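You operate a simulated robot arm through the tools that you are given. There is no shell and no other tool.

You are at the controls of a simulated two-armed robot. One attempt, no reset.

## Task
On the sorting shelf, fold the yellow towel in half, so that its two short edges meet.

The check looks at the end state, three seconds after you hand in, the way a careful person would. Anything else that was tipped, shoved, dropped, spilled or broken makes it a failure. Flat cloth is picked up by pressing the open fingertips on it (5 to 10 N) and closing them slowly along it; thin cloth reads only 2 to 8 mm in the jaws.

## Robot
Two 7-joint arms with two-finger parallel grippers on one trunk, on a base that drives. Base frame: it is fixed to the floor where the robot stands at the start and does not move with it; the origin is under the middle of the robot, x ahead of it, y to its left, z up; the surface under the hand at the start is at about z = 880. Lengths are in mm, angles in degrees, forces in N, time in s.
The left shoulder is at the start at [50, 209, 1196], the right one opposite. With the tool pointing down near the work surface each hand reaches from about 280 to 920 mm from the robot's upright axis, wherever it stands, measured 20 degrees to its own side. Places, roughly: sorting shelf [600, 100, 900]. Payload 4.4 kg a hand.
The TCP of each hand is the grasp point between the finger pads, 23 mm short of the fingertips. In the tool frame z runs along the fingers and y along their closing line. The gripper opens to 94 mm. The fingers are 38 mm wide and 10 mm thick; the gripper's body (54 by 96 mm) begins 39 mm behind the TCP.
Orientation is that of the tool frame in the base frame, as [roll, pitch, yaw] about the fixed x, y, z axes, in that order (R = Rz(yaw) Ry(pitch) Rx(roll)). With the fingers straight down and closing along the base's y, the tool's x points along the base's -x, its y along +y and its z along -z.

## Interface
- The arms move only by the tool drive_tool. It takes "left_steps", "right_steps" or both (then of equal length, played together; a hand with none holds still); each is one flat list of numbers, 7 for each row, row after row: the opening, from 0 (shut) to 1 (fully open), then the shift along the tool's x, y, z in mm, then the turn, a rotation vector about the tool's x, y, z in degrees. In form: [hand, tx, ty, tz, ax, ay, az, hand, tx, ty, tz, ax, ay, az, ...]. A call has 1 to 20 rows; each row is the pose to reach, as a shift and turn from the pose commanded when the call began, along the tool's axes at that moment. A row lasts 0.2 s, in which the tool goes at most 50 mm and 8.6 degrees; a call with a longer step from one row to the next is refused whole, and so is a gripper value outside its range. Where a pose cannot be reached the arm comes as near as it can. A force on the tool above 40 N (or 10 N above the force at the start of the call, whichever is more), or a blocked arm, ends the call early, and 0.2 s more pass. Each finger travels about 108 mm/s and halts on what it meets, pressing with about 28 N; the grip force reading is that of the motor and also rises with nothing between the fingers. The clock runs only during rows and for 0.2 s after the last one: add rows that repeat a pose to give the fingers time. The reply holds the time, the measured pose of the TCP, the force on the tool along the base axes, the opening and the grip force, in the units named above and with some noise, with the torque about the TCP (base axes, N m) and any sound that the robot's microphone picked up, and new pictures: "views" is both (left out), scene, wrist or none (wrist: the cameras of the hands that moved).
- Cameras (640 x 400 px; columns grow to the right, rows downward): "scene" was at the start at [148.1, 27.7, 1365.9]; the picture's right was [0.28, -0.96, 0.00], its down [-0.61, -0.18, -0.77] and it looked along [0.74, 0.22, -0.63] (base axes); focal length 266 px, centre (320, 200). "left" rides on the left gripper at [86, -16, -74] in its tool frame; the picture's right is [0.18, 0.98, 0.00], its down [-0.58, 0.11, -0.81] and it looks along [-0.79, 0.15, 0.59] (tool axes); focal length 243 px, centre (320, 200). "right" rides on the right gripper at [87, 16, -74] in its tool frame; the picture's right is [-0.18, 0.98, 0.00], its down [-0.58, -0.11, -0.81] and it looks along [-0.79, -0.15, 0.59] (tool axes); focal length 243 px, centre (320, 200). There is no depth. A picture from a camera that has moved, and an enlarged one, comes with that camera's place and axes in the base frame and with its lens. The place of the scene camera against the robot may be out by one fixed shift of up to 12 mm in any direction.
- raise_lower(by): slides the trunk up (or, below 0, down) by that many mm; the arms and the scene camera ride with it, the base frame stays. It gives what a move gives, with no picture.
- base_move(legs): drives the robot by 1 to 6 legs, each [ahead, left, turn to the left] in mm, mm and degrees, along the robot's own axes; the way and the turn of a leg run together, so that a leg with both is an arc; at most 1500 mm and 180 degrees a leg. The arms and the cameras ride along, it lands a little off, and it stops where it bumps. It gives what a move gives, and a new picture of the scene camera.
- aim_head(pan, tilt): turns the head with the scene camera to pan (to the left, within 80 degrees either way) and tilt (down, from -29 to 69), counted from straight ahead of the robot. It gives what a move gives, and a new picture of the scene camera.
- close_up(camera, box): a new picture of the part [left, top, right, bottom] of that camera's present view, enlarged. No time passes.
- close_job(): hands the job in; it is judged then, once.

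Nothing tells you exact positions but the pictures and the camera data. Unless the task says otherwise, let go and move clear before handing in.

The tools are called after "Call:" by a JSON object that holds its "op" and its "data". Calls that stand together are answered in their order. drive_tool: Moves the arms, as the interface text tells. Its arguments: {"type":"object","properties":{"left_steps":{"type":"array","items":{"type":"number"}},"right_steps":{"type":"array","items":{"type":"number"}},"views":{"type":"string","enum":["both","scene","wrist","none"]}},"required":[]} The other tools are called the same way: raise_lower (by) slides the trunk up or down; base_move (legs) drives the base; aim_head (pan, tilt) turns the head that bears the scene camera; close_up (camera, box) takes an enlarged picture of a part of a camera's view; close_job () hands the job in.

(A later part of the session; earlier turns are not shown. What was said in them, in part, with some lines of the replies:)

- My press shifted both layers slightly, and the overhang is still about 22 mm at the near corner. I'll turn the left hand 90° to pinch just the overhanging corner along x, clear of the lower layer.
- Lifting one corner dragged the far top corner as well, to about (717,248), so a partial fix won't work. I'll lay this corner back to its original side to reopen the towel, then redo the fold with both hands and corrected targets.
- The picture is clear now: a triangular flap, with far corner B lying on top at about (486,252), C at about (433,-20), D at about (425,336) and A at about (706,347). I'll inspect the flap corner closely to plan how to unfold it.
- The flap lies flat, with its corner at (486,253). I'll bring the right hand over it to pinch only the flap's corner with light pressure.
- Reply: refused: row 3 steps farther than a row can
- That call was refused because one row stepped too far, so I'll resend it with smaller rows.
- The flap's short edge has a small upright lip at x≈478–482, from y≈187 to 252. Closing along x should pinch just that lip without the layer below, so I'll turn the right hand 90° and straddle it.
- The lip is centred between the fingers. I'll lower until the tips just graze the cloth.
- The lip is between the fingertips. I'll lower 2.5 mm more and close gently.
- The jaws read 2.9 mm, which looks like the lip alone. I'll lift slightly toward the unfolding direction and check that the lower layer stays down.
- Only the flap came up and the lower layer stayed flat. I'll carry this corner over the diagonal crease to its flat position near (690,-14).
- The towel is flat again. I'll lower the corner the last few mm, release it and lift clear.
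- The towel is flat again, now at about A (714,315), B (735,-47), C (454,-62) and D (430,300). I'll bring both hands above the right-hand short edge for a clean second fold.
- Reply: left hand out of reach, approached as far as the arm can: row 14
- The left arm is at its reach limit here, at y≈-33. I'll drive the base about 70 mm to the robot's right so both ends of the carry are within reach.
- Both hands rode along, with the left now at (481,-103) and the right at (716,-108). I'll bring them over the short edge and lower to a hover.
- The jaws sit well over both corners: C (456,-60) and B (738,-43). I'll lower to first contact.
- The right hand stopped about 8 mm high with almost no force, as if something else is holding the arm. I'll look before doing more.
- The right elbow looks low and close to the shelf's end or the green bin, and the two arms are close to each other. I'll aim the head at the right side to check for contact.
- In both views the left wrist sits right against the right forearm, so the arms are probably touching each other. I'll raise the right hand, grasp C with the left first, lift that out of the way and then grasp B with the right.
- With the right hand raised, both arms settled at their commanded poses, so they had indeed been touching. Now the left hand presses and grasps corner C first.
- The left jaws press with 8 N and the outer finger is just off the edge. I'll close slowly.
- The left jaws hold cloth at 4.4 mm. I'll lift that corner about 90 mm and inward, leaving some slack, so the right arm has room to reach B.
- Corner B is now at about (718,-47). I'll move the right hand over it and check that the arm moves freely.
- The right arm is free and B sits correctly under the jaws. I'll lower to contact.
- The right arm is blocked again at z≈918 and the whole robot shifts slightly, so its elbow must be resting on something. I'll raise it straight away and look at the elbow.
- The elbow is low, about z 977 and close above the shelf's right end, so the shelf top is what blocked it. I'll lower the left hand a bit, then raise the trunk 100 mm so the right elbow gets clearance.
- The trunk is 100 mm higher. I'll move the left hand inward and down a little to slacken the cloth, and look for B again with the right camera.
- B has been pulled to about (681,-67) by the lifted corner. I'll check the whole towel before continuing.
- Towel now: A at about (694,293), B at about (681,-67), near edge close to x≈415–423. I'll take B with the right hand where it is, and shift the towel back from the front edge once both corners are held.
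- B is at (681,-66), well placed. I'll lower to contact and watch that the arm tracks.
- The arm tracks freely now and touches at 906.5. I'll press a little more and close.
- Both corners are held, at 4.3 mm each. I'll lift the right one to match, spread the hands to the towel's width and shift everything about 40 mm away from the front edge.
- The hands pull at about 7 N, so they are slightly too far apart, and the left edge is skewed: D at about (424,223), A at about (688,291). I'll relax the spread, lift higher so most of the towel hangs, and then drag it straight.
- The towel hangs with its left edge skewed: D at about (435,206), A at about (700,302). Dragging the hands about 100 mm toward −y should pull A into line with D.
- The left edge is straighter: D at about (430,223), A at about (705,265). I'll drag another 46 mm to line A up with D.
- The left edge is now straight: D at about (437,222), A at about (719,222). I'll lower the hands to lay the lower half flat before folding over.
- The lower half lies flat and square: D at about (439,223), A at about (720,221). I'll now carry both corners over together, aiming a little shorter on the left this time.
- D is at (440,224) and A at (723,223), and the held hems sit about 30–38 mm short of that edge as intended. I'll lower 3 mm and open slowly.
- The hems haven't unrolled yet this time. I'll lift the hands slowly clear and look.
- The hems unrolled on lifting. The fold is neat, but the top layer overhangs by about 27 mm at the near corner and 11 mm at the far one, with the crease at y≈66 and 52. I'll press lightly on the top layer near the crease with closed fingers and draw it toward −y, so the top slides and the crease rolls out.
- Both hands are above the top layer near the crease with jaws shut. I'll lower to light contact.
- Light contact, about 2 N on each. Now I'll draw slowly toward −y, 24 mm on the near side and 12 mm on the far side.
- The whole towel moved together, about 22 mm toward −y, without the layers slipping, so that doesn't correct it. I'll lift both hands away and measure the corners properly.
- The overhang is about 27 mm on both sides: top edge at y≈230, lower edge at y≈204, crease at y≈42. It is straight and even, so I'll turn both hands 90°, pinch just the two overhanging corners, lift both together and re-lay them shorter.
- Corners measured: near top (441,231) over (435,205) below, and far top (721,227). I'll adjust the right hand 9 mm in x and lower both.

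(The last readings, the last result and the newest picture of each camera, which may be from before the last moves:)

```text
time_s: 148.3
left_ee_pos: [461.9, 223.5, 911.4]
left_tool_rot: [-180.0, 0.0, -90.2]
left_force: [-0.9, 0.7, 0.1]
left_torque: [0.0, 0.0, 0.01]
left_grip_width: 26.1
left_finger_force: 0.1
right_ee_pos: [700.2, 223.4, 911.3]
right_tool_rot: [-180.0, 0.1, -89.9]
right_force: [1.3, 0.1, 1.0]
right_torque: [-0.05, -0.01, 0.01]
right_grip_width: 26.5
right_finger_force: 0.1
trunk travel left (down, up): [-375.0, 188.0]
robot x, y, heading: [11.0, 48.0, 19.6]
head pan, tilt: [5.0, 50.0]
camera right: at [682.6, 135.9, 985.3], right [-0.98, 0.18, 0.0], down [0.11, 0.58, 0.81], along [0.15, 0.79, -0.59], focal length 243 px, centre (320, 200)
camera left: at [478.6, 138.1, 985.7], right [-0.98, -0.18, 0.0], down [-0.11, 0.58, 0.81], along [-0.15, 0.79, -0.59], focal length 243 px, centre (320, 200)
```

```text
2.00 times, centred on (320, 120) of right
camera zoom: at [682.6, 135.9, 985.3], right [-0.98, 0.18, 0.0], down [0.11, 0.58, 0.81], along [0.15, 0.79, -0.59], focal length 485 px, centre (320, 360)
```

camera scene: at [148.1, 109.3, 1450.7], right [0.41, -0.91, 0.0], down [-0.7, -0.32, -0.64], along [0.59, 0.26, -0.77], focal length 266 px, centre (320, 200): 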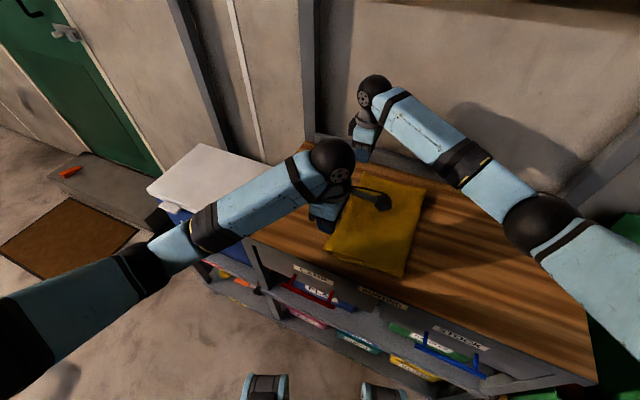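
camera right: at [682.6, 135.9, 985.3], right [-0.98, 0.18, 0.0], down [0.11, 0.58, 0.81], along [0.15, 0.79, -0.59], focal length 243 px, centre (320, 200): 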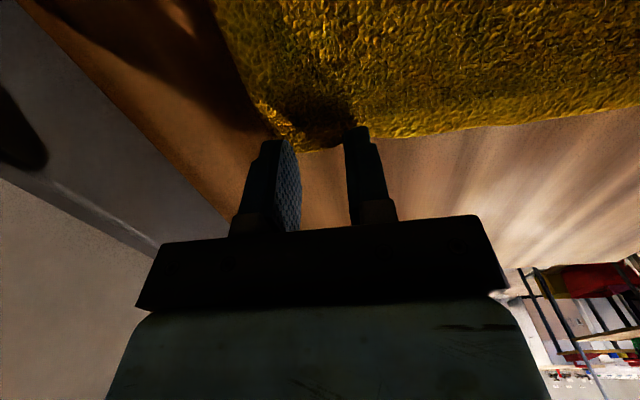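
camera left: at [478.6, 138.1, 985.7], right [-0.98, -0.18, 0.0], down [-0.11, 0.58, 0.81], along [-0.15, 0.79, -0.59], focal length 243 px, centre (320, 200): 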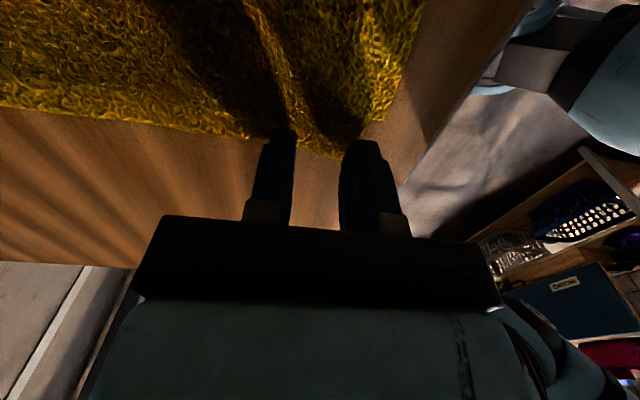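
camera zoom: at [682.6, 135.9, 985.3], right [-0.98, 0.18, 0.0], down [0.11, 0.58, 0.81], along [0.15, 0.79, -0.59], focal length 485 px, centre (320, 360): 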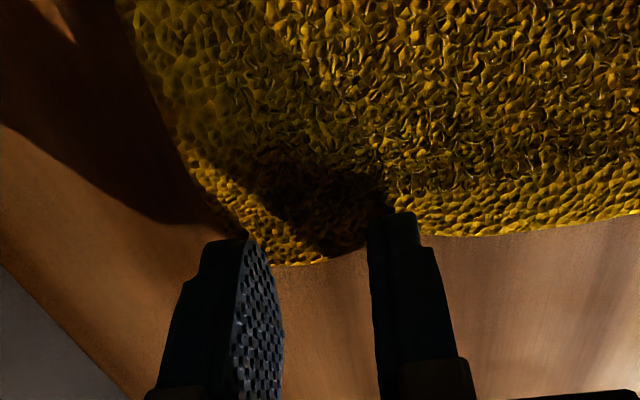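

Both pairs of jaws straddle the overhanging corners. I'll lower to about 5 N.

Call:
{"op": "drive_tool", "data": {"left_steps": [0.28, 0, 0, 2, 0, 0, 0, 0.28, 0, 0, 4, 0, 0, 0, 0.28, 0, 0, 4, 0, 0, 0], "right_steps": [0.28, 0, 0, 2, 0, 0, 0, 0.28, 0, 0, 3, 0, 0, 0, 0.28, 0, 0, 3, 0, 0, 0], "views": "none"}}

```text
time_s: 149.1
left_ee_pos: [462.1, 224.2, 907.9]
left_tool_rot: [-179.9, 0.0, -90.1]
left_force: [2.5, -1.0, 8.1]
left_torque: [-0.12, -0.16, 0.02]
left_grip_width: 26.3
left_finger_force: 0.1
right_ee_pos: [698.7, 221.4, 908.5]
right_tool_rot: [-179.8, 0.1, -90.0]
right_force: [1.6, -0.2, 6.3]
right_torque: [-0.11, -0.02, 0.05]
right_grip_width: 26.1
right_finger_force: 0.0
trunk travel left (down, up): [-375.0, 188.0]
robot x, y, heading: [18.3, 51.4, 19.3]
head pan, tilt: [5.0, 50.0]
```

Pressing at 8 N and 6 N. I'll close both slowly.

Call:
{"op": "drive_tool", "data": {"left_steps": [0.26, 0, 0, 0, 0, 0, 0, 0.24, 0, 0, 0, 0, 0, 0, 0.22, 0, 0, 0, 0, 0, 0, 0.2, 0, 0, 0, 0, 0, 0, 0.18, 0, 0, 0, 0, 0, 0, 0.16, 0, 0, 0, 0, 0, 0, 0.14, 0, 0, 0, 0, 0, 0, 0.12, 0, 0, 0, 0, 0, 0, 0.1, 0, 0, 0, 0, 0, 0, 0.08, 0, 0, 0, 0, 0, 0, 0.06, 0, 0, 0, 0, 0, 0, 0.04, 0, 0, 0, 0, 0, 0, 0.02, 0, 0, 0, 0, 0, 0, 0, 0, 0, 0, 0, 0, 0, 0, 0, 0, 0, 0, 0, 0, 0, 0, 0, 0, 0, 0, 0], "right_steps": [0.26, 0, 0, 0, 0, 0, 0, 0.24, 0, 0, 0, 0, 0, 0, 0.22, 0, 0, 0, 0, 0, 0, 0.2, 0, 0, 0, 0, 0, 0, 0.18, 0, 0, 0, 0, 0, 0, 0.16, 0, 0, 0, 0, 0, 0, 0.14, 0, 0, 0, 0, 0, 0, 0.12, 0, 0, 0, 0, 0, 0, 0.1, 0, 0, 0, 0, 0, 0, 0.08, 0, 0, 0, 0, 0, 0, 0.06, 0, 0, 0, 0, 0, 0, 0.04, 0, 0, 0, 0, 0, 0, 0.02, 0, 0, 0, 0, 0, 0, 0, 0, 0, 0, 0, 0, 0, 0, 0, 0, 0, 0, 0, 0, 0, 0, 0, 0, 0, 0, 0], "views": "wrist"}}

Call:
{"op": "close_up", "data": {"camera": "left", "box": [200, 20, 440, 220]}}

Call:
{"op": "close_up", "data": {"camera": "right", "box": [200, 20, 440, 220]}}

```text
time_s: 152.5
left_ee_pos: [461.7, 223.2, 907.2]
left_tool_rot: [-179.9, 0.1, -90.1]
left_force: [12.2, -0.5, 7.1]
left_torque: [-0.16, -0.27, 0.16]
left_grip_width: 4.2
left_finger_force: 27.8
right_ee_pos: [698.2, 223.3, 909.4]
right_tool_rot: [-179.9, 0.1, -90.0]
right_force: [-11.9, 0.9, 7.5]
right_torque: [-0.11, 0.3, -0.19]
right_grip_width: 3.9
right_finger_force: 27.9
trunk travel left (down, up): [-375.0, 188.0]
robot x, y, heading: [14.8, 55.1, 19.3]
head pan, tilt: [5.0, 50.0]
camera right: at [681.4, 136.0, 983.0], right [-0.98, 0.18, 0.0], down [0.11, 0.58, 0.81], along [0.15, 0.79, -0.59], focal length 243 px, centre (320, 200)
camera left: at [477.8, 138.2, 982.2], right [-0.98, -0.18, 0.0], down [-0.11, 0.58, 0.81], along [-0.15, 0.79, -0.59], focal length 243 px, centre (320, 200)
```

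right: 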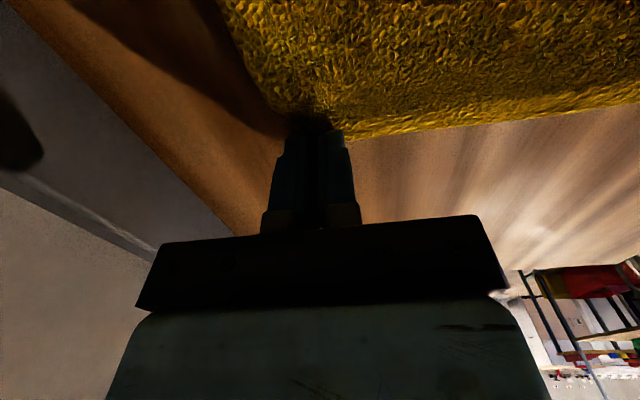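
left: 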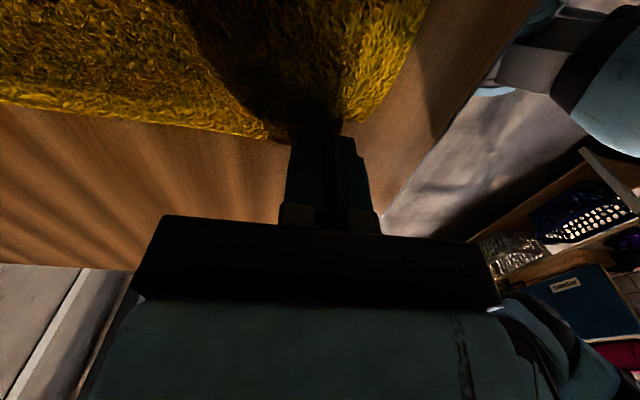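

```text
2.00 times, centred on (320, 120) of left
camera zoom: at [477.8, 138.2, 982.2], right [-0.98, -0.18, 0.0], down [-0.11, 0.58, 0.81], along [-0.15, 0.79, -0.59], focal length 485 px, centre (320, 360)
```

zoom: 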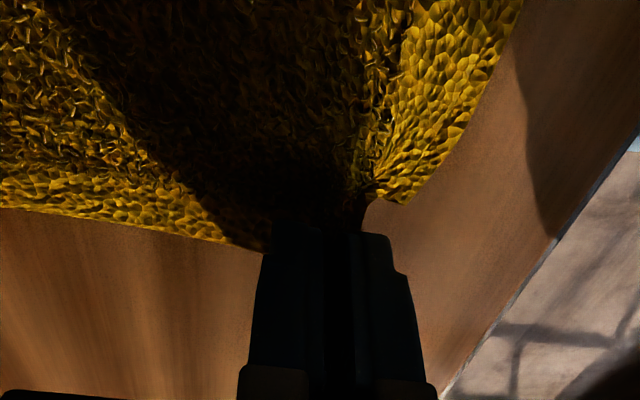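

```text
2.00 times, centred on (320, 120) of right
camera zoom: at [681.4, 136.0, 983.0], right [-0.98, 0.18, 0.0], down [0.11, 0.58, 0.81], along [0.15, 0.79, -0.59], focal length 485 px, centre (320, 360)
```

zoom: 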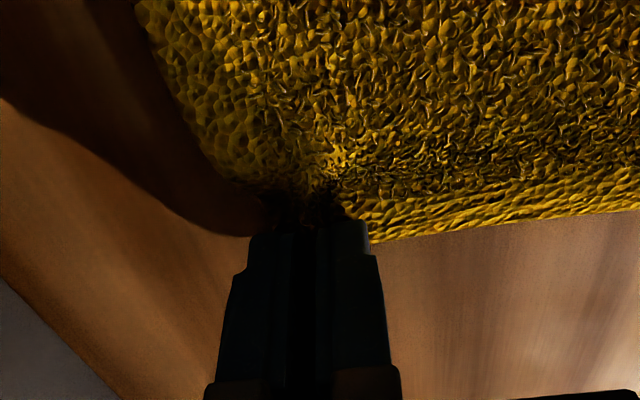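

Both corners are held, at 4.2 and 3.9 mm, with some tension between the hands. I'll relax it by bringing the hands slightly together while lifting both corners up and over the crease.

Call:
{"op": "drive_tool", "data": {"left_steps": [0, 1, -3, -6, 0, 0, 0, 0, 4, -5, -22, 0, 0, 0, 0, 11, -6, -42, 0, 0, 0, 0, 22, -6, -64, 0, 0, 0, 0, 37, -6, -85, 0, 0, 0, 0, 55, -6, -104, 0, 0, 0, 0, 76, -6, -120, 0, 0, 0, 0, 99, -6, -133, 0, 0, 0, 0, 122, -6, -142, 0, 0, 0, 0, 145, -6, -148, 0, 0, 0, 0, 165, -6, -150, 0, 0, 0, 0, 180, -6, -150, 0, 0, 0, 0, 190, -6, -148, 0, 0, 0, 0, 190, -6, -148, 0, 0, 0], "right_steps": [0, 1, 3, -6, 0, 0, 0, 0, 4, 5, -22, 0, 0, 0, 0, 11, 6, -42, 0, 0, 0, 0, 22, 6, -64, 0, 0, 0, 0, 37, 6, -85, 0, 0, 0, 0, 55, 6, -104, 0, 0, 0, 0, 76, 6, -120, 0, 0, 0, 0, 99, 6, -133, 0, 0, 0, 0, 122, 6, -142, 0, 0, 0, 0, 145, 6, -148, 0, 0, 0, 0, 165, 6, -150, 0, 0, 0, 0, 180, 6, -150, 0, 0, 0, 0, 190, 6, -148, 0, 0, 0, 0, 190, 6, -148, 0, 0, 0], "views": "both"}}

Call:
{"op": "close_up", "data": {"camera": "left", "box": [0, 0, 420, 240]}}

Call:
{"op": "close_up", "data": {"camera": "right", "box": [180, 0, 640, 240]}}

Call:
{"op": "close_up", "data": {"camera": "scene", "box": [300, 120, 500, 290]}}

```text
time_s: 155.5
left_ee_pos: [469.0, 33.8, 1055.4]
left_tool_rot: [180.0, 0.1, -90.1]
left_force: [0.5, -0.4, -0.9]
left_torque: [-0.01, -0.01, -0.01]
left_grip_width: 4.0
left_finger_force: 28.4
right_ee_pos: [694.3, 33.9, 1055.6]
right_tool_rot: [180.0, 0.0, -89.9]
right_force: [0.0, 0.5, -0.5]
right_torque: [0.0, 0.01, 0.0]
right_grip_width: 3.4
right_finger_force: 27.9
trunk travel left (down, up): [-375.0, 188.0]
robot x, y, heading: [10.8, 52.6, 19.1]
head pan, tilt: [5.0, 50.0]
camera scene: at [148.2, 109.9, 1450.7], right [0.41, -0.91, 0.0], down [-0.7, -0.32, -0.64], along [0.59, 0.26, -0.77], focal length 266 px, centre (320, 200)
camera right: at [677.4, -53.2, 1130.3], right [-0.98, 0.18, 0.0], down [0.11, 0.58, 0.81], along [0.15, 0.79, -0.59], focal length 243 px, centre (320, 200)
camera left: at [484.7, -51.1, 1129.5], right [-0.98, -0.18, 0.0], down [-0.11, 0.58, 0.81], along [-0.15, 0.79, -0.59], focal length 243 px, centre (320, 200)
```

scene: 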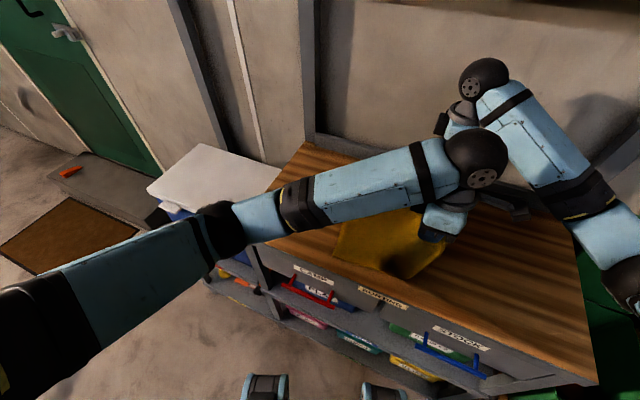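
right: 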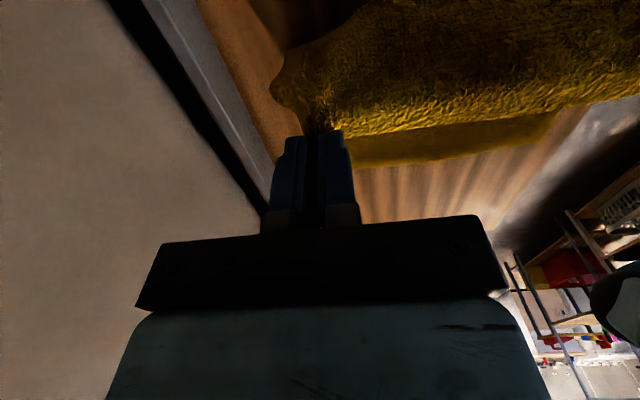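
left: 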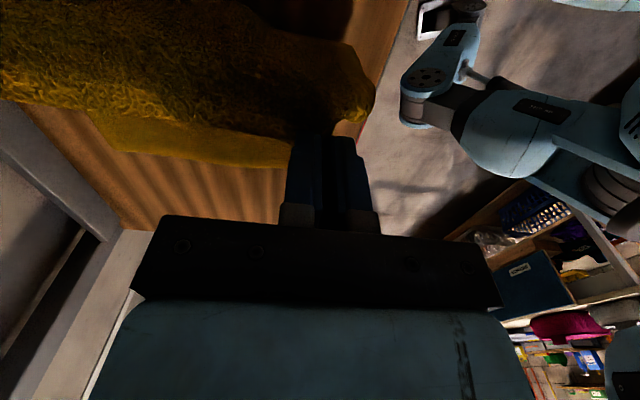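

```text
1.52 times, centred on (210, 120) of left
camera zoom: at [484.7, -51.1, 1129.5], right [-0.98, -0.18, 0.0], down [-0.11, 0.58, 0.81], along [-0.15, 0.79, -0.59], focal length 370 px, centre (488, 322)
```

zoom: 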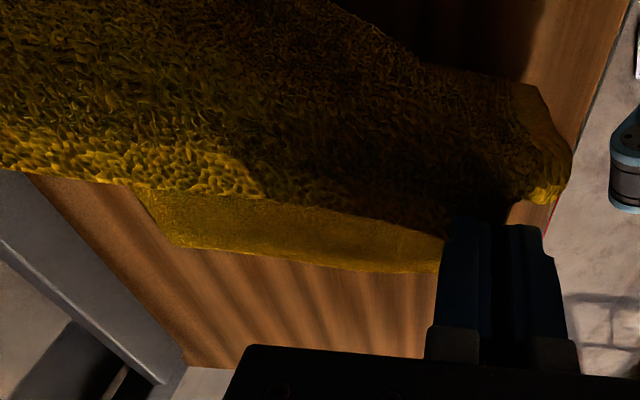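

```text
1.39 times, centred on (410, 120) of right
camera zoom: at [677.4, -53.2, 1130.3], right [-0.98, 0.18, 0.0], down [0.11, 0.58, 0.81], along [0.15, 0.79, -0.59], focal length 338 px, centre (195, 311)
```

zoom: 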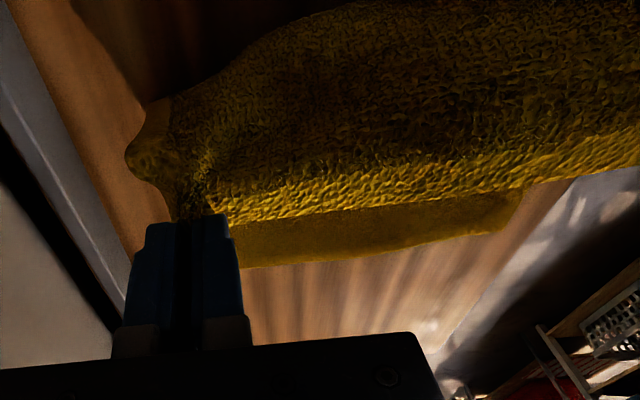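

```text
2.35 times, centred on (400, 205) of scene
camera zoom: at [148.2, 109.9, 1450.7], right [0.41, -0.91, 0.0], down [-0.7, -0.32, -0.64], along [0.59, 0.26, -0.77], focal length 625 px, centre (132, 188)
```

zoom: 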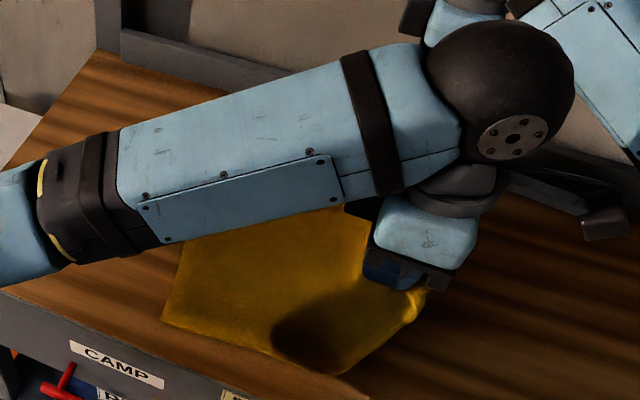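

Both corners hang cleanly, and the lower edge is at D (433,202) and A (714,212). I'll lay them back over on a slightly tighter arc so the crease stays put, placing each corner right on the lower one.

Call:
{"op": "drive_tool", "data": {"left_steps": [0, -8, 0.5, 2, 0, 0, 0, 0, -23, 1.2, 4, 0, 0, 0, 0, -43, 2, 7, 0, 0, 0, 0, -63, 3, 14, 0, 0, 0, 0, -82, 4, 24, 0, 0, 0, 0, -100, 5, 37, 0, 0, 0, 0, -116, 6, 52, 0, 0, 0, 0, -129, 6.5, 68, 0, 0, 0, 0, -140, 7, 86, 0, 0, 0, 0, -148, 7.5, 103, 0, 0, 0, 0, -154, 8, 119, 0, 0, 0, 0, -158, 8, 132, 0, 0, 0, 0, -160.7, 8, 140, 0, 0, 0, 0, -160.7, 8, 141, 0, 0, 0], "right_steps": [0, -8.7, 0.5, 2, 0, 0, 0, 0, -24.9, 1.2, 4, 0, 0, 0, 0, -46.6, 2, 7, 0, 0, 0, 0, -68.2, 3, 14, 0, 0, 0, 0, -88.8, 4, 24, 0, 0, 0, 0, -108.3, 5, 37, 0, 0, 0, 0, -125.7, 6, 52, 0, 0, 0, 0, -139.7, 6.5, 68, 0, 0, 0, 0, -151.6, 7, 86, 0, 0, 0, 0, -160.3, 7.5, 103, 0, 0, 0, 0, -166.8, 8, 119, 0, 0, 0, 0, -171.1, 8, 132, 0, 0, 0, 0, -174.1, 8, 140, 0, 0, 0, 0, -174.1, 8, 141, 0, 0, 0], "views": "both"}}

Call:
{"op": "close_up", "data": {"camera": "left", "box": [160, 0, 460, 220]}}

Call:
{"op": "close_up", "data": {"camera": "right", "box": [160, 0, 460, 220]}}

Call:
{"op": "close_up", "data": {"camera": "scene", "box": [310, 150, 450, 290]}}

```text
time_s: 158.5
left_ee_pos: [461.3, 194.5, 913.6]
left_tool_rot: [180.0, 0.0, -90.1]
left_force: [-0.3, -0.5, 0.7]
left_torque: [0.03, 0.05, 0.0]
left_grip_width: 3.6
left_finger_force: 28.3
right_ee_pos: [684.1, 208.3, 915.4]
right_tool_rot: [179.9, 0.1, -89.9]
right_force: [1.0, -0.1, -0.3]
right_torque: [-0.01, 0.02, -0.01]
right_grip_width: 3.5
right_finger_force: 28.3
trunk travel left (down, up): [-375.0, 188.0]
robot x, y, heading: [16.9, 49.7, 19.3]
head pan, tilt: [5.0, 50.0]
camera scene: at [148.1, 109.2, 1450.8], right [0.41, -0.91, 0.0], down [-0.7, -0.32, -0.64], along [0.59, 0.26, -0.77], focal length 266 px, centre (320, 200)
camera right: at [668.2, 120.9, 989.7], right [-0.98, 0.18, 0.0], down [0.11, 0.58, 0.81], along [0.15, 0.79, -0.59], focal length 243 px, centre (320, 200)
camera left: at [476.7, 109.6, 988.9], right [-0.98, -0.18, 0.0], down [-0.11, 0.58, 0.81], along [-0.15, 0.79, -0.59], focal length 243 px, centre (320, 200)
```

scene: 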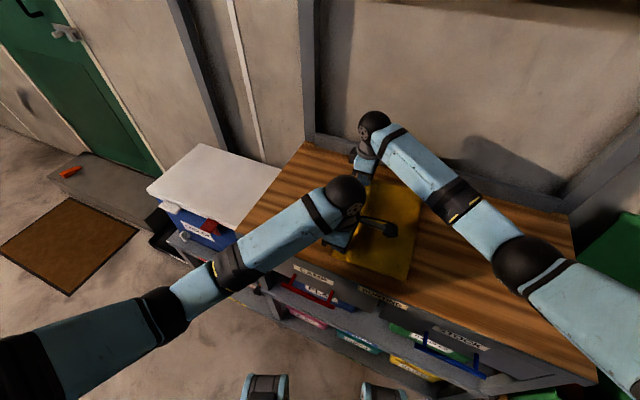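
right: 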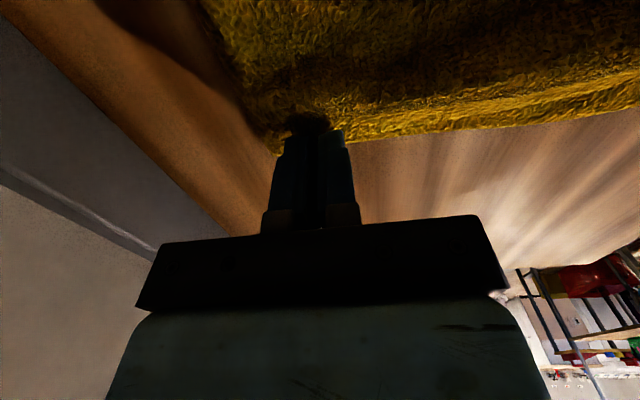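
left: 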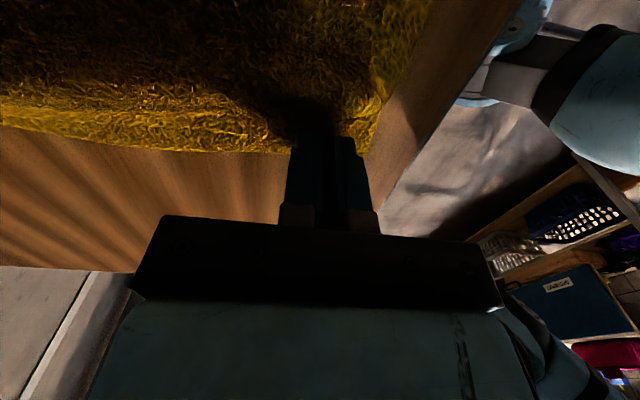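

```text
1.82 times, centred on (310, 110) of left
camera zoom: at [476.7, 109.6, 988.9], right [-0.98, -0.18, 0.0], down [-0.11, 0.58, 0.81], along [-0.15, 0.79, -0.59], focal length 441 px, centre (338, 364)
```

zoom: 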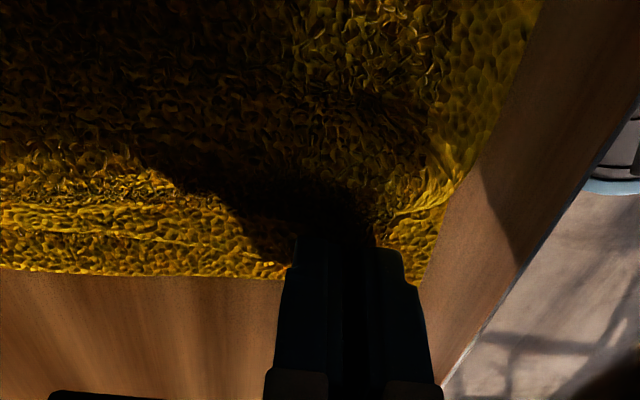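

```text
1.82 times, centred on (310, 110) of right
camera zoom: at [668.2, 120.9, 989.7], right [-0.98, 0.18, 0.0], down [0.11, 0.58, 0.81], along [0.15, 0.79, -0.59], focal length 441 px, centre (338, 364)
```

zoom: 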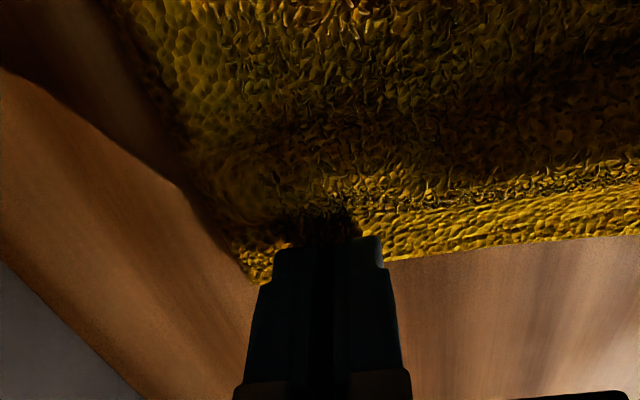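

```text
2.86 times, centred on (380, 220) of scene
camera zoom: at [148.1, 109.2, 1450.8], right [0.41, -0.91, 0.0], down [-0.7, -0.32, -0.64], along [0.59, 0.26, -0.77], focal length 759 px, centre (149, 143)
```

zoom: 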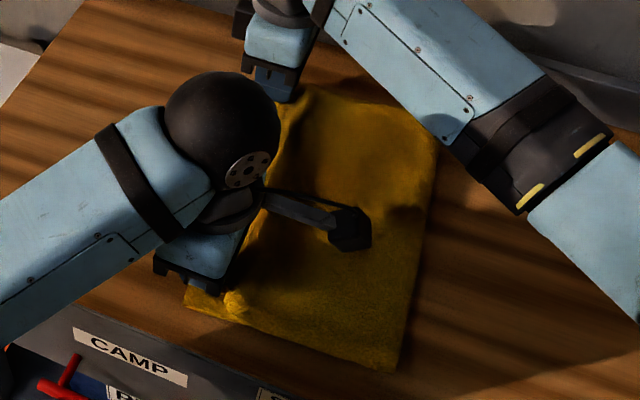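

The crease is now at y≈32 near, and the corners sit over the lower ones. I'll lower 3 mm, open slowly and lift clear.

Call:
{"op": "drive_tool", "data": {"left_steps": [0, 0, 0, 1.5, 0, 0, 0, 0, 0, 0, 2.5, 0, 0, 0, 0.04, 0, 0, 2, 0, 0, 0, 0.08, 0, 0, 1.5, 0, 0, 0, 0.12, 0, 0, 1, 0, 0, 0, 0.16, 0, 0, 1, 0, 0, 0, 0.2, 0, 0, 0, 0, 0, 0, 0.2, 0, 0, -3, 0, 0, 0, 0.2, 0, 0, -8, 0, 0, 0, 0.2, 0, 0, -16, 0, 0, 0, 0.2, 0, 0, -32, 0, 0, 0, 0.2, 0, 0, -60, 0, 0, 0, 0.2, 0, 0, -90, 0, 0, 0, 0.2, 0, 0, -110, 0, 0, 0], "right_steps": [0, 0, 0, 2, 0, 0, 0, 0, 0, 0, 4, 0, 0, 0, 0.04, 0, 0, 3.5, 0, 0, 0, 0.08, 0, 0, 3, 0, 0, 0, 0.12, 0, 0, 2.5, 0, 0, 0, 0.16, 0, 0, 2, 0, 0, 0, 0.2, 0, 0, 1, 0, 0, 0, 0.2, 0, 0, -3, 0, 0, 0, 0.2, 0, 0, -8, 0, 0, 0, 0.2, 0, 0, -16, 0, 0, 0, 0.2, 0, 0, -32, 0, 0, 0, 0.2, 0, 0, -60, 0, 0, 0, 0.2, 0, 0, -90, 0, 0, 0, 0.2, 0, 0, -110, 0, 0, 0], "views": "both"}}

Call:
{"op": "close_up", "data": {"camera": "left", "box": [140, 0, 440, 160]}}

Call:
{"op": "close_up", "data": {"camera": "right", "box": [180, 0, 480, 160]}}

Call:
{"op": "close_up", "data": {"camera": "scene", "box": [310, 150, 450, 290]}}

```text
time_s: 161.5
left_ee_pos: [461.7, 195.5, 1023.4]
left_tool_rot: [180.0, 0.0, -90.2]
left_force: [-0.2, -0.1, -0.1]
left_torque: [-0.01, 0.01, 0.0]
left_grip_width: 18.6
left_finger_force: 0.0
right_ee_pos: [687.0, 206.4, 1024.3]
right_tool_rot: [179.9, 0.1, -89.9]
right_force: [0.2, -0.1, 0.0]
right_torque: [-0.02, 0.0, -0.02]
right_grip_width: 18.8
right_finger_force: 0.1
trunk travel left (down, up): [-375.0, 188.0]
robot x, y, heading: [16.4, 52.3, 19.2]
head pan, tilt: [5.0, 50.0]
camera scene: at [148.0, 109.4, 1450.6], right [0.41, -0.91, 0.0], down [-0.7, -0.32, -0.64], along [0.59, 0.26, -0.77], focal length 266 px, centre (320, 200)
camera right: at [669.5, 120.0, 1099.0], right [-0.98, 0.18, 0.0], down [0.11, 0.58, 0.81], along [0.15, 0.79, -0.59], focal length 243 px, centre (320, 200)
camera left: at [477.8, 110.1, 1097.4], right [-0.98, -0.18, 0.0], down [-0.11, 0.58, 0.81], along [-0.15, 0.79, -0.59], focal length 243 px, centre (320, 200)
```

scene: 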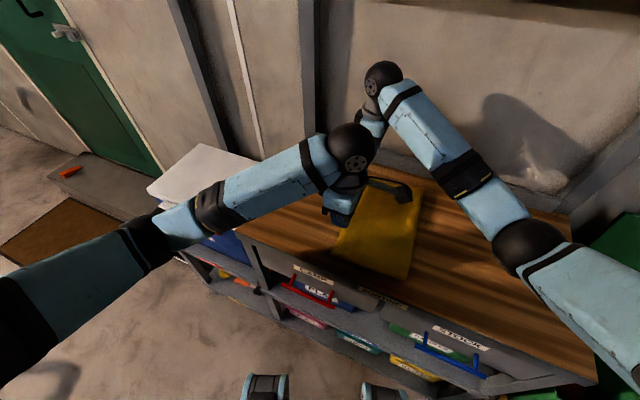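
right: 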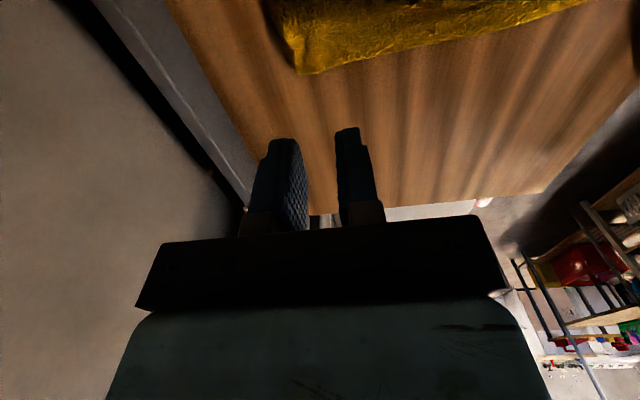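
left: 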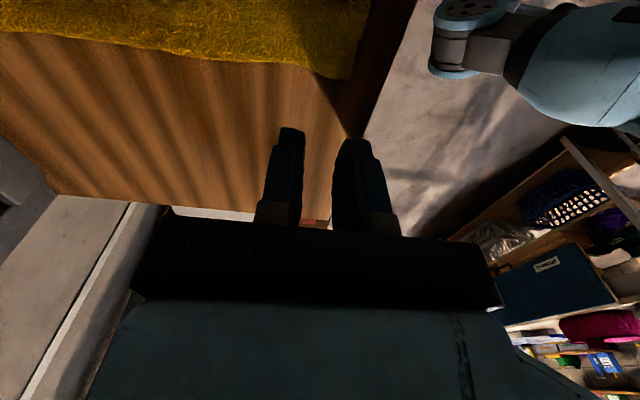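

```text
2.13 times, centred on (290, 80) of left
camera zoom: at [477.8, 110.1, 1097.4], right [-0.98, -0.18, 0.0], down [-0.11, 0.58, 0.81], along [-0.15, 0.79, -0.59], focal length 518 px, centre (384, 456)
```

zoom: 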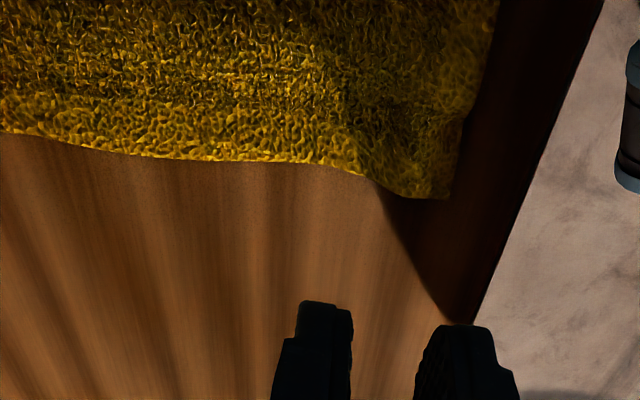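

```text
2.13 times, centred on (330, 80) of right
camera zoom: at [669.5, 120.0, 1099.0], right [-0.98, 0.18, 0.0], down [0.11, 0.58, 0.81], along [0.15, 0.79, -0.59], focal length 518 px, centre (299, 456)
```

zoom: 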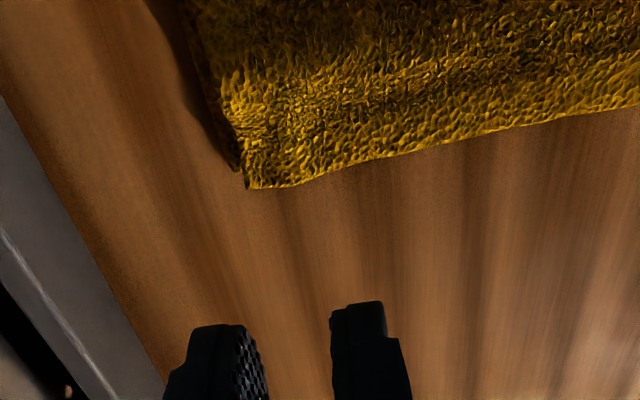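

```text
2.86 times, centred on (380, 220) of scene
camera zoom: at [148.0, 109.4, 1450.6], right [0.41, -0.91, 0.0], down [-0.7, -0.32, -0.64], along [0.59, 0.26, -0.77], focal length 759 px, centre (149, 143)
```

zoom: 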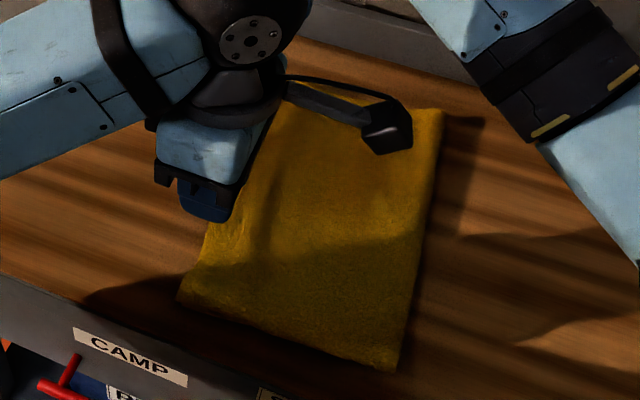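

This looks much closer. I'll retract both hands for an unobstructed view and then inspect all four corners.

Call:
{"op": "drive_tool", "data": {"left_steps": [0.2, -15, 5, -5, 0, 0, 5, 0.2, -40, 15, -12, 0, 0, 12, 0.2, -70, 27, -18, 0, 0, 20, 0.2, -100, 39, -22, 0, 0, 28, 0.2, -130, 50, -25, 0, 0, 36, 0.2, -155, 58, -25, 0, 0, 44, 0.2, -175, 64, -25, 0, 0, 52, 0.2, -185, 68, -25, 0, 0, 60, 0.2, -190, 70, -25, 0, 0, 68, 0.2, -190, 70, -25, 0, 0, 76, 0.2, -190, 70, -25, 0, 0, 84, 0.2, -190, 70, -25, 0, 0, 90], "right_steps": [0.2, 10, 5, -5, 0, 0, 5, 0.2, 25, 14, -12, 0, 0, 12, 0.2, 45, 25, -18, 0, 0, 20, 0.2, 65, 36, -22, 0, 0, 28, 0.2, 85, 47, -25, 0, 0, 36, 0.2, 100, 57, -25, 0, 0, 44, 0.2, 110, 65, -25, 0, 0, 52, 0.2, 118, 72, -25, 0, 0, 60, 0.2, 120, 77, -25, 0, 0, 68, 0.2, 120, 80, -25, 0, 0, 76, 0.2, 120, 80, -25, 0, 0, 84, 0.2, 120, 80, -25, 0, 0, 90], "views": "both"}}

Call:
{"op": "close_up", "data": {"camera": "scene", "box": [320, 160, 440, 290]}}

Call:
{"op": "close_up", "data": {"camera": "left", "box": [0, 0, 280, 200]}}

Call:
{"op": "close_up", "data": {"camera": "right", "box": [200, 0, 520, 180]}}

```text
time_s: 164.1
left_ee_pos: [391.0, 385.3, 1048.3]
left_tool_rot: [180.0, 0.0, 179.7]
left_force: [-0.3, 0.0, 0.6]
left_torque: [0.02, 0.0, -0.02]
left_grip_width: 18.9
left_finger_force: 0.1
right_ee_pos: [605.8, 88.2, 1049.0]
right_tool_rot: [179.9, -0.1, 179.9]
right_force: [-0.3, 0.9, 0.2]
right_torque: [0.0, 0.01, -0.01]
right_grip_width: 18.8
right_finger_force: 0.1
trunk travel left (down, up): [-375.0, 188.0]
robot x, y, heading: [19.9, 54.4, 19.4]
head pan, tilt: [5.0, 50.0]
camera scene: at [148.2, 109.4, 1450.7], right [0.41, -0.91, 0.0], down [-0.7, -0.32, -0.64], along [0.59, 0.26, -0.77], focal length 266 px, centre (320, 200)
camera right: at [519.1, 103.5, 1123.8], right [0.18, 0.98, 0.0], down [0.58, -0.11, 0.81], along [0.79, -0.15, -0.59], focal length 243 px, centre (320, 200)
camera left: at [304.5, 369.8, 1123.7], right [-0.18, 0.98, 0.0], down [0.58, 0.11, 0.81], along [0.79, 0.14, -0.59], focal length 243 px, centre (320, 200)
```

scene: 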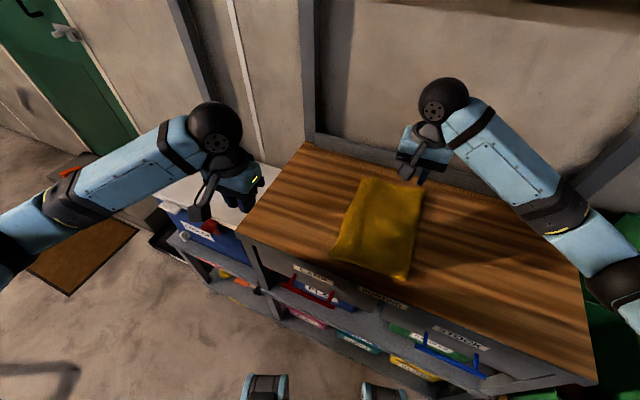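
right: 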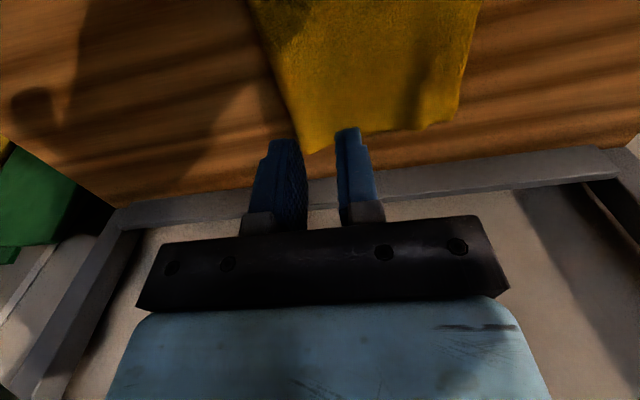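
left: 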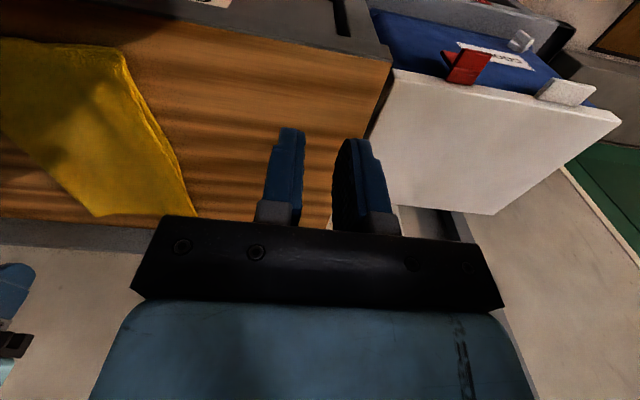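

```text
3.08 times, centred on (380, 225) of scene
camera zoom: at [148.2, 109.4, 1450.7], right [0.41, -0.91, 0.0], down [-0.7, -0.32, -0.64], along [0.59, 0.26, -0.77], focal length 817 px, centre (135, 123)
```

zoom: 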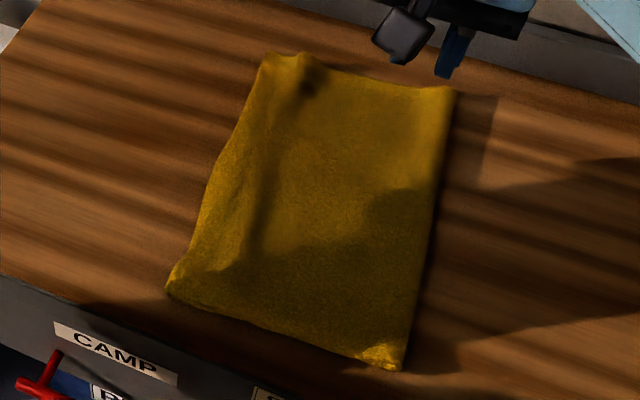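

```text
2.00 times, centred on (140, 100) of left
camera zoom: at [304.5, 369.8, 1123.7], right [-0.18, 0.98, 0.0], down [0.58, 0.11, 0.81], along [0.79, 0.14, -0.59], focal length 485 px, centre (680, 400)
```

zoom: 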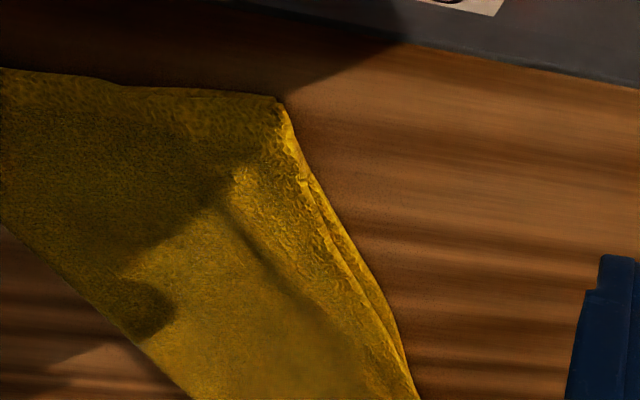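

```text
2.00 times, centred on (360, 90) of right
camera zoom: at [519.1, 103.5, 1123.8], right [0.18, 0.98, 0.0], down [0.58, -0.11, 0.81], along [0.79, -0.15, -0.59], focal length 485 px, centre (240, 420)
```

zoom: 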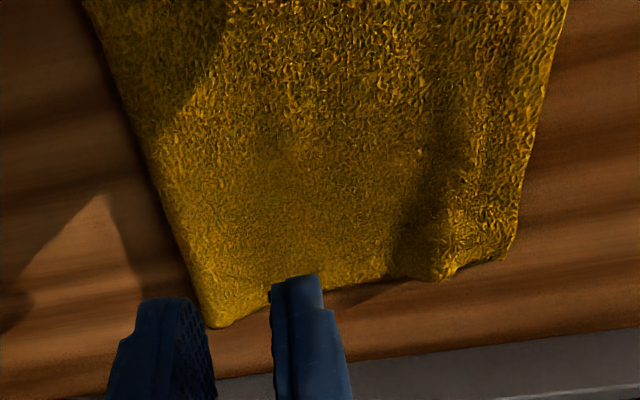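

The corners now nearly coincide, near at about (430,209) and far at about (709,220), with a shallow wave left in the top layer. I'll look more closely at the corners and that wave.

Call:
{"op": "close_up", "data": {"camera": "scene", "box": [325, 205, 385, 265]}}

Call:
{"op": "close_up", "data": {"camera": "scene", "box": [345, 165, 405, 225]}}

Call:
{"op": "close_up", "data": {"camera": "left", "box": [90, 20, 230, 220]}}

```text
6.67 times, centred on (355, 235) of scene
camera zoom: at [148.2, 109.4, 1450.7], right [0.41, -0.91, 0.0], down [-0.7, -0.32, -0.64], along [0.59, 0.26, -0.77], focal length 1771 px, centre (87, -33)
```

zoom: 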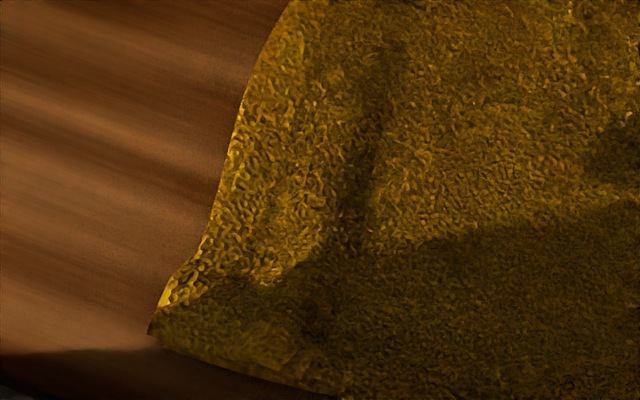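

```text
6.67 times, centred on (375, 195) of scene
camera zoom: at [148.2, 109.4, 1450.7], right [0.41, -0.91, 0.0], down [-0.7, -0.32, -0.64], along [0.59, 0.26, -0.77], focal length 1771 px, centre (-47, 233)
```

zoom: 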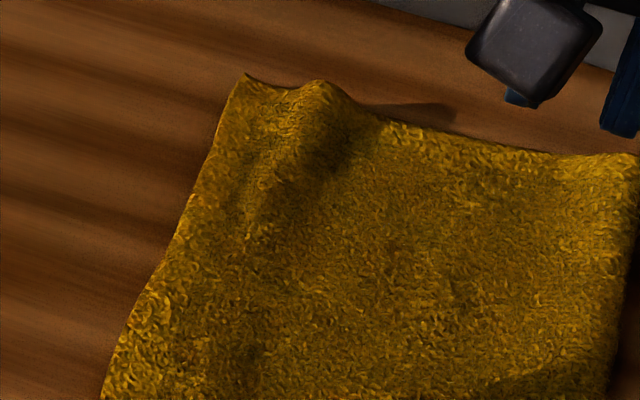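

```text
2.00 times, centred on (160, 120) of left
camera zoom: at [304.5, 369.8, 1123.7], right [-0.18, 0.98, 0.0], down [0.58, 0.11, 0.81], along [0.79, 0.14, -0.59], focal length 485 px, centre (640, 360)
```

zoom: 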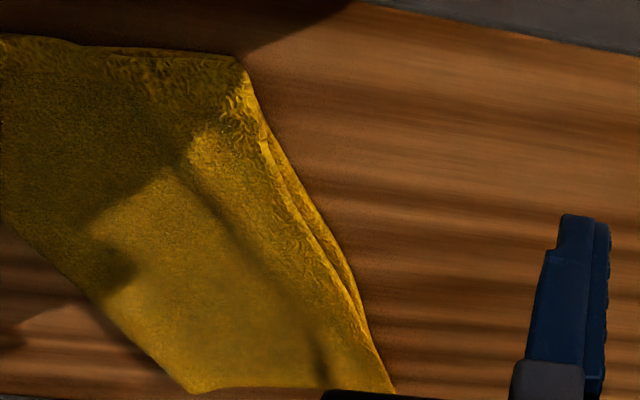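

The two short edges now meet: the corners coincide within a few mm, and the lower edge shows at most about 10 mm mid-way under a gentle wave. I'll move both hands well clear and check the surroundings for anything disturbed.

Call:
{"op": "drive_tool", "data": {"left_steps": [0.3, 0, 10, -8, 0, 0, 0, 0.5, 0, 30, -20, 0, 0, 0, 0.7, 0, 50, -32, 0, 0, 0, 0.9, 0, 62, -40, 0, 0, 0, 1, 0, 65, -40, 0, 0, 0, 1, 0, 65, -40, 0, 0, 0], "right_steps": [0.2, 5, -15, -8, 0, 0, 0, 0.2, 15, -50, -20, 0, 0, 0, 0.4, 25, -90, -30, 0, 0, 0, 0.6, 35, -130, -35, 0, 0, 0, 0.8, 40, -165, -40, 0, 0, 0, 1, 40, -185, -40, 0, 0, 0], "views": "scene"}}

Call:
{"op": "close_up", "data": {"camera": "scene", "box": [310, 150, 450, 290]}}

Call:
{"op": "aim_head", "data": {"pan": -45, "tilt": 40}}

Call:
{"op": "aim_head", "data": {"pan": 30, "tilt": 40}}

```text
time_s: 165.5
left_ee_pos: [389.9, 449.3, 1089.1]
left_tool_rot: [-180.0, 0.0, 179.9]
left_force: [-0.9, 0.8, -0.3]
left_torque: [0.03, 0.03, 0.0]
left_grip_width: 93.8
left_finger_force: 0.1
right_ee_pos: [566.1, -97.4, 1088.7]
right_tool_rot: [180.0, -0.1, -180.0]
right_force: [-0.4, 0.4, 0.0]
right_torque: [-0.01, 0.02, 0.01]
right_grip_width: 94.1
right_finger_force: 0.0
trunk travel left (down, up): [-375.0, 188.0]
robot x, y, heading: [15.0, 49.3, 19.5]
head pan, tilt: [5.0, 50.0]
camera scene: at [148.2, 109.1, 1450.7], right [0.41, -0.91, 0.0], down [-0.7, -0.32, -0.64], along [0.59, 0.26, -0.77], focal length 266 px, centre (320, 200)
```

scene: 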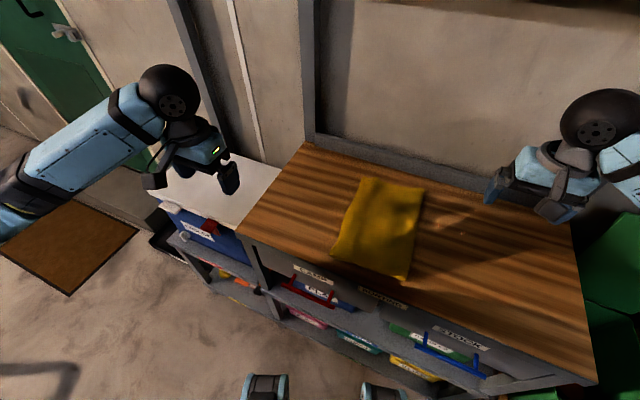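

```text
2.86 times, centred on (380, 220) of scene
camera zoom: at [148.2, 109.1, 1450.7], right [0.41, -0.91, 0.0], down [-0.7, -0.32, -0.64], along [0.59, 0.26, -0.77], focal length 759 px, centre (149, 143)
```

zoom: 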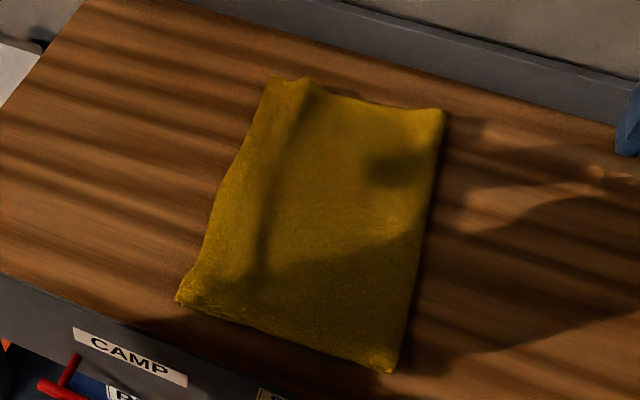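

```text
time_s: 166.7
left_ee_pos: [391.5, 448.7, 1089.4]
left_tool_rot: [179.9, 0.0, 180.0]
left_force: [0.5, -0.1, 0.7]
left_torque: [0.01, 0.0, -0.06]
left_grip_width: 93.8
left_finger_force: 0.1
right_ee_pos: [564.0, -97.7, 1089.9]
right_tool_rot: [179.9, 0.0, -179.9]
right_force: [-0.1, 0.6, 0.7]
right_torque: [0.01, 0.03, 0.01]
right_grip_width: 94.0
right_finger_force: 0.0
trunk travel left (down, up): [-375.0, 188.0]
robot x, y, heading: [13.4, 52.4, 19.3]
head pan, tilt: [-45.0, 40.0]
camera scene: at [154.7, 41.0, 1464.9], right [-0.43, -0.9, 0.0], down [-0.58, 0.28, -0.77], along [0.69, -0.33, -0.64], focal length 266 px, centre (320, 200)
```

scene: 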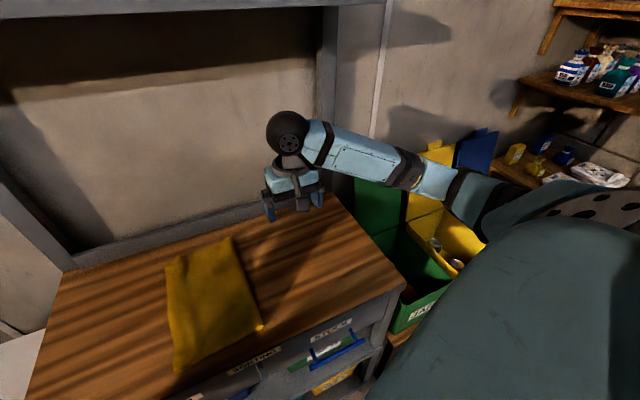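

```text
time_s: 168.1
left_ee_pos: [390.7, 449.0, 1087.6]
left_tool_rot: [-180.0, 0.0, 180.0]
left_force: [-0.4, 1.0, 0.2]
left_torque: [0.0, -0.01, 0.01]
left_grip_width: 94.0
left_finger_force: 0.1
right_ee_pos: [564.0, -97.9, 1089.5]
right_tool_rot: [179.9, 0.0, -179.9]
right_force: [-0.1, -0.6, -0.1]
right_torque: [-0.01, -0.01, 0.02]
right_grip_width: 93.8
right_finger_force: 0.0
trunk travel left (down, up): [-375.0, 188.0]
robot x, y, heading: [13.3, 50.6, 19.5]
head pan, tilt: [30.0, 40.0]
camera scene: at [133.6, 142.2, 1464.9], right [0.76, -0.65, 0.0], down [-0.42, -0.49, -0.77], along [0.5, 0.58, -0.64], focal length 266 px, centre (320, 200)
```

scene: 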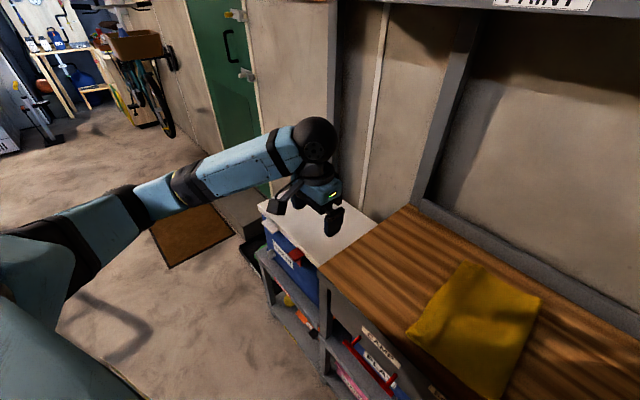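

Nothing else looks disturbed: bins, cooler and trays are all in place. I'll take one last enlarged look at the folded edge from this side.

Call:
{"op": "close_up", "data": {"camera": "scene", "box": [395, 255, 555, 400]}}

Call:
{"op": "close_up", "data": {"camera": "left", "box": [0, 0, 220, 200]}}

```text
2.76 times, centred on (475, 328) of scene
camera zoom: at [133.6, 142.2, 1464.9], right [0.76, -0.65, 0.0], down [-0.42, -0.49, -0.77], along [0.5, 0.58, -0.64], focal length 733 px, centre (-108, -152)
```

zoom: 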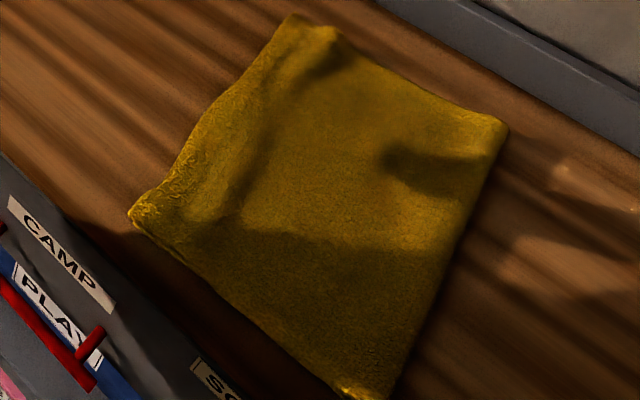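

```text
2.00 times, centred on (110, 100) of left
camera zoom: at [305.0, 434.5, 1163.9], right [-0.18, 0.98, 0.0], down [0.58, 0.11, 0.81], along [0.79, 0.15, -0.59], focal length 485 px, centre (740, 400)
```

zoom: 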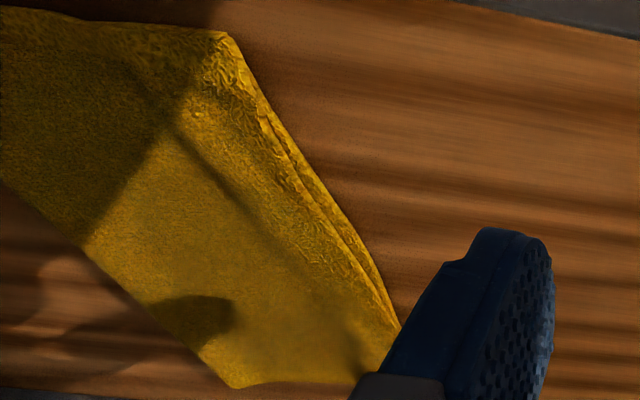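

The towel lies folded in half with its two short edges meeting, nothing else was disturbed, and both hands are open and clear. I'm handing in.

Call:
{"op": "close_job", "data": {}}

```text
The job is handed in.
```

The yellow towel is folded in half on the sorting shelf, and its two short edges meet. I handed the job in with both grippers open and well clear.

- **Fit of the edges:** the near corners meet within a few mm and the far ones within about 8 mm. Midway along, the lower edge shows by about 10 mm. These are estimates from the camera pictures.
- **Remaining wrinkle:** there is a shallow wave, roughly 10 mm high, in the top layer close to the meeting edges. I left it because pressing it flat could have pushed the edges apart again.
- **How it got there:** the first fold left the top layer about 20 mm over at one corner. I opened it up and refolded until the corners lined up, and the towel ended up at a different place on the shelf from where it started.
- **Surroundings:** during the work the right elbow briefly rested against something, most likely the shelf top. I looked around afterwards and saw nothing tipped, moved or dropped.
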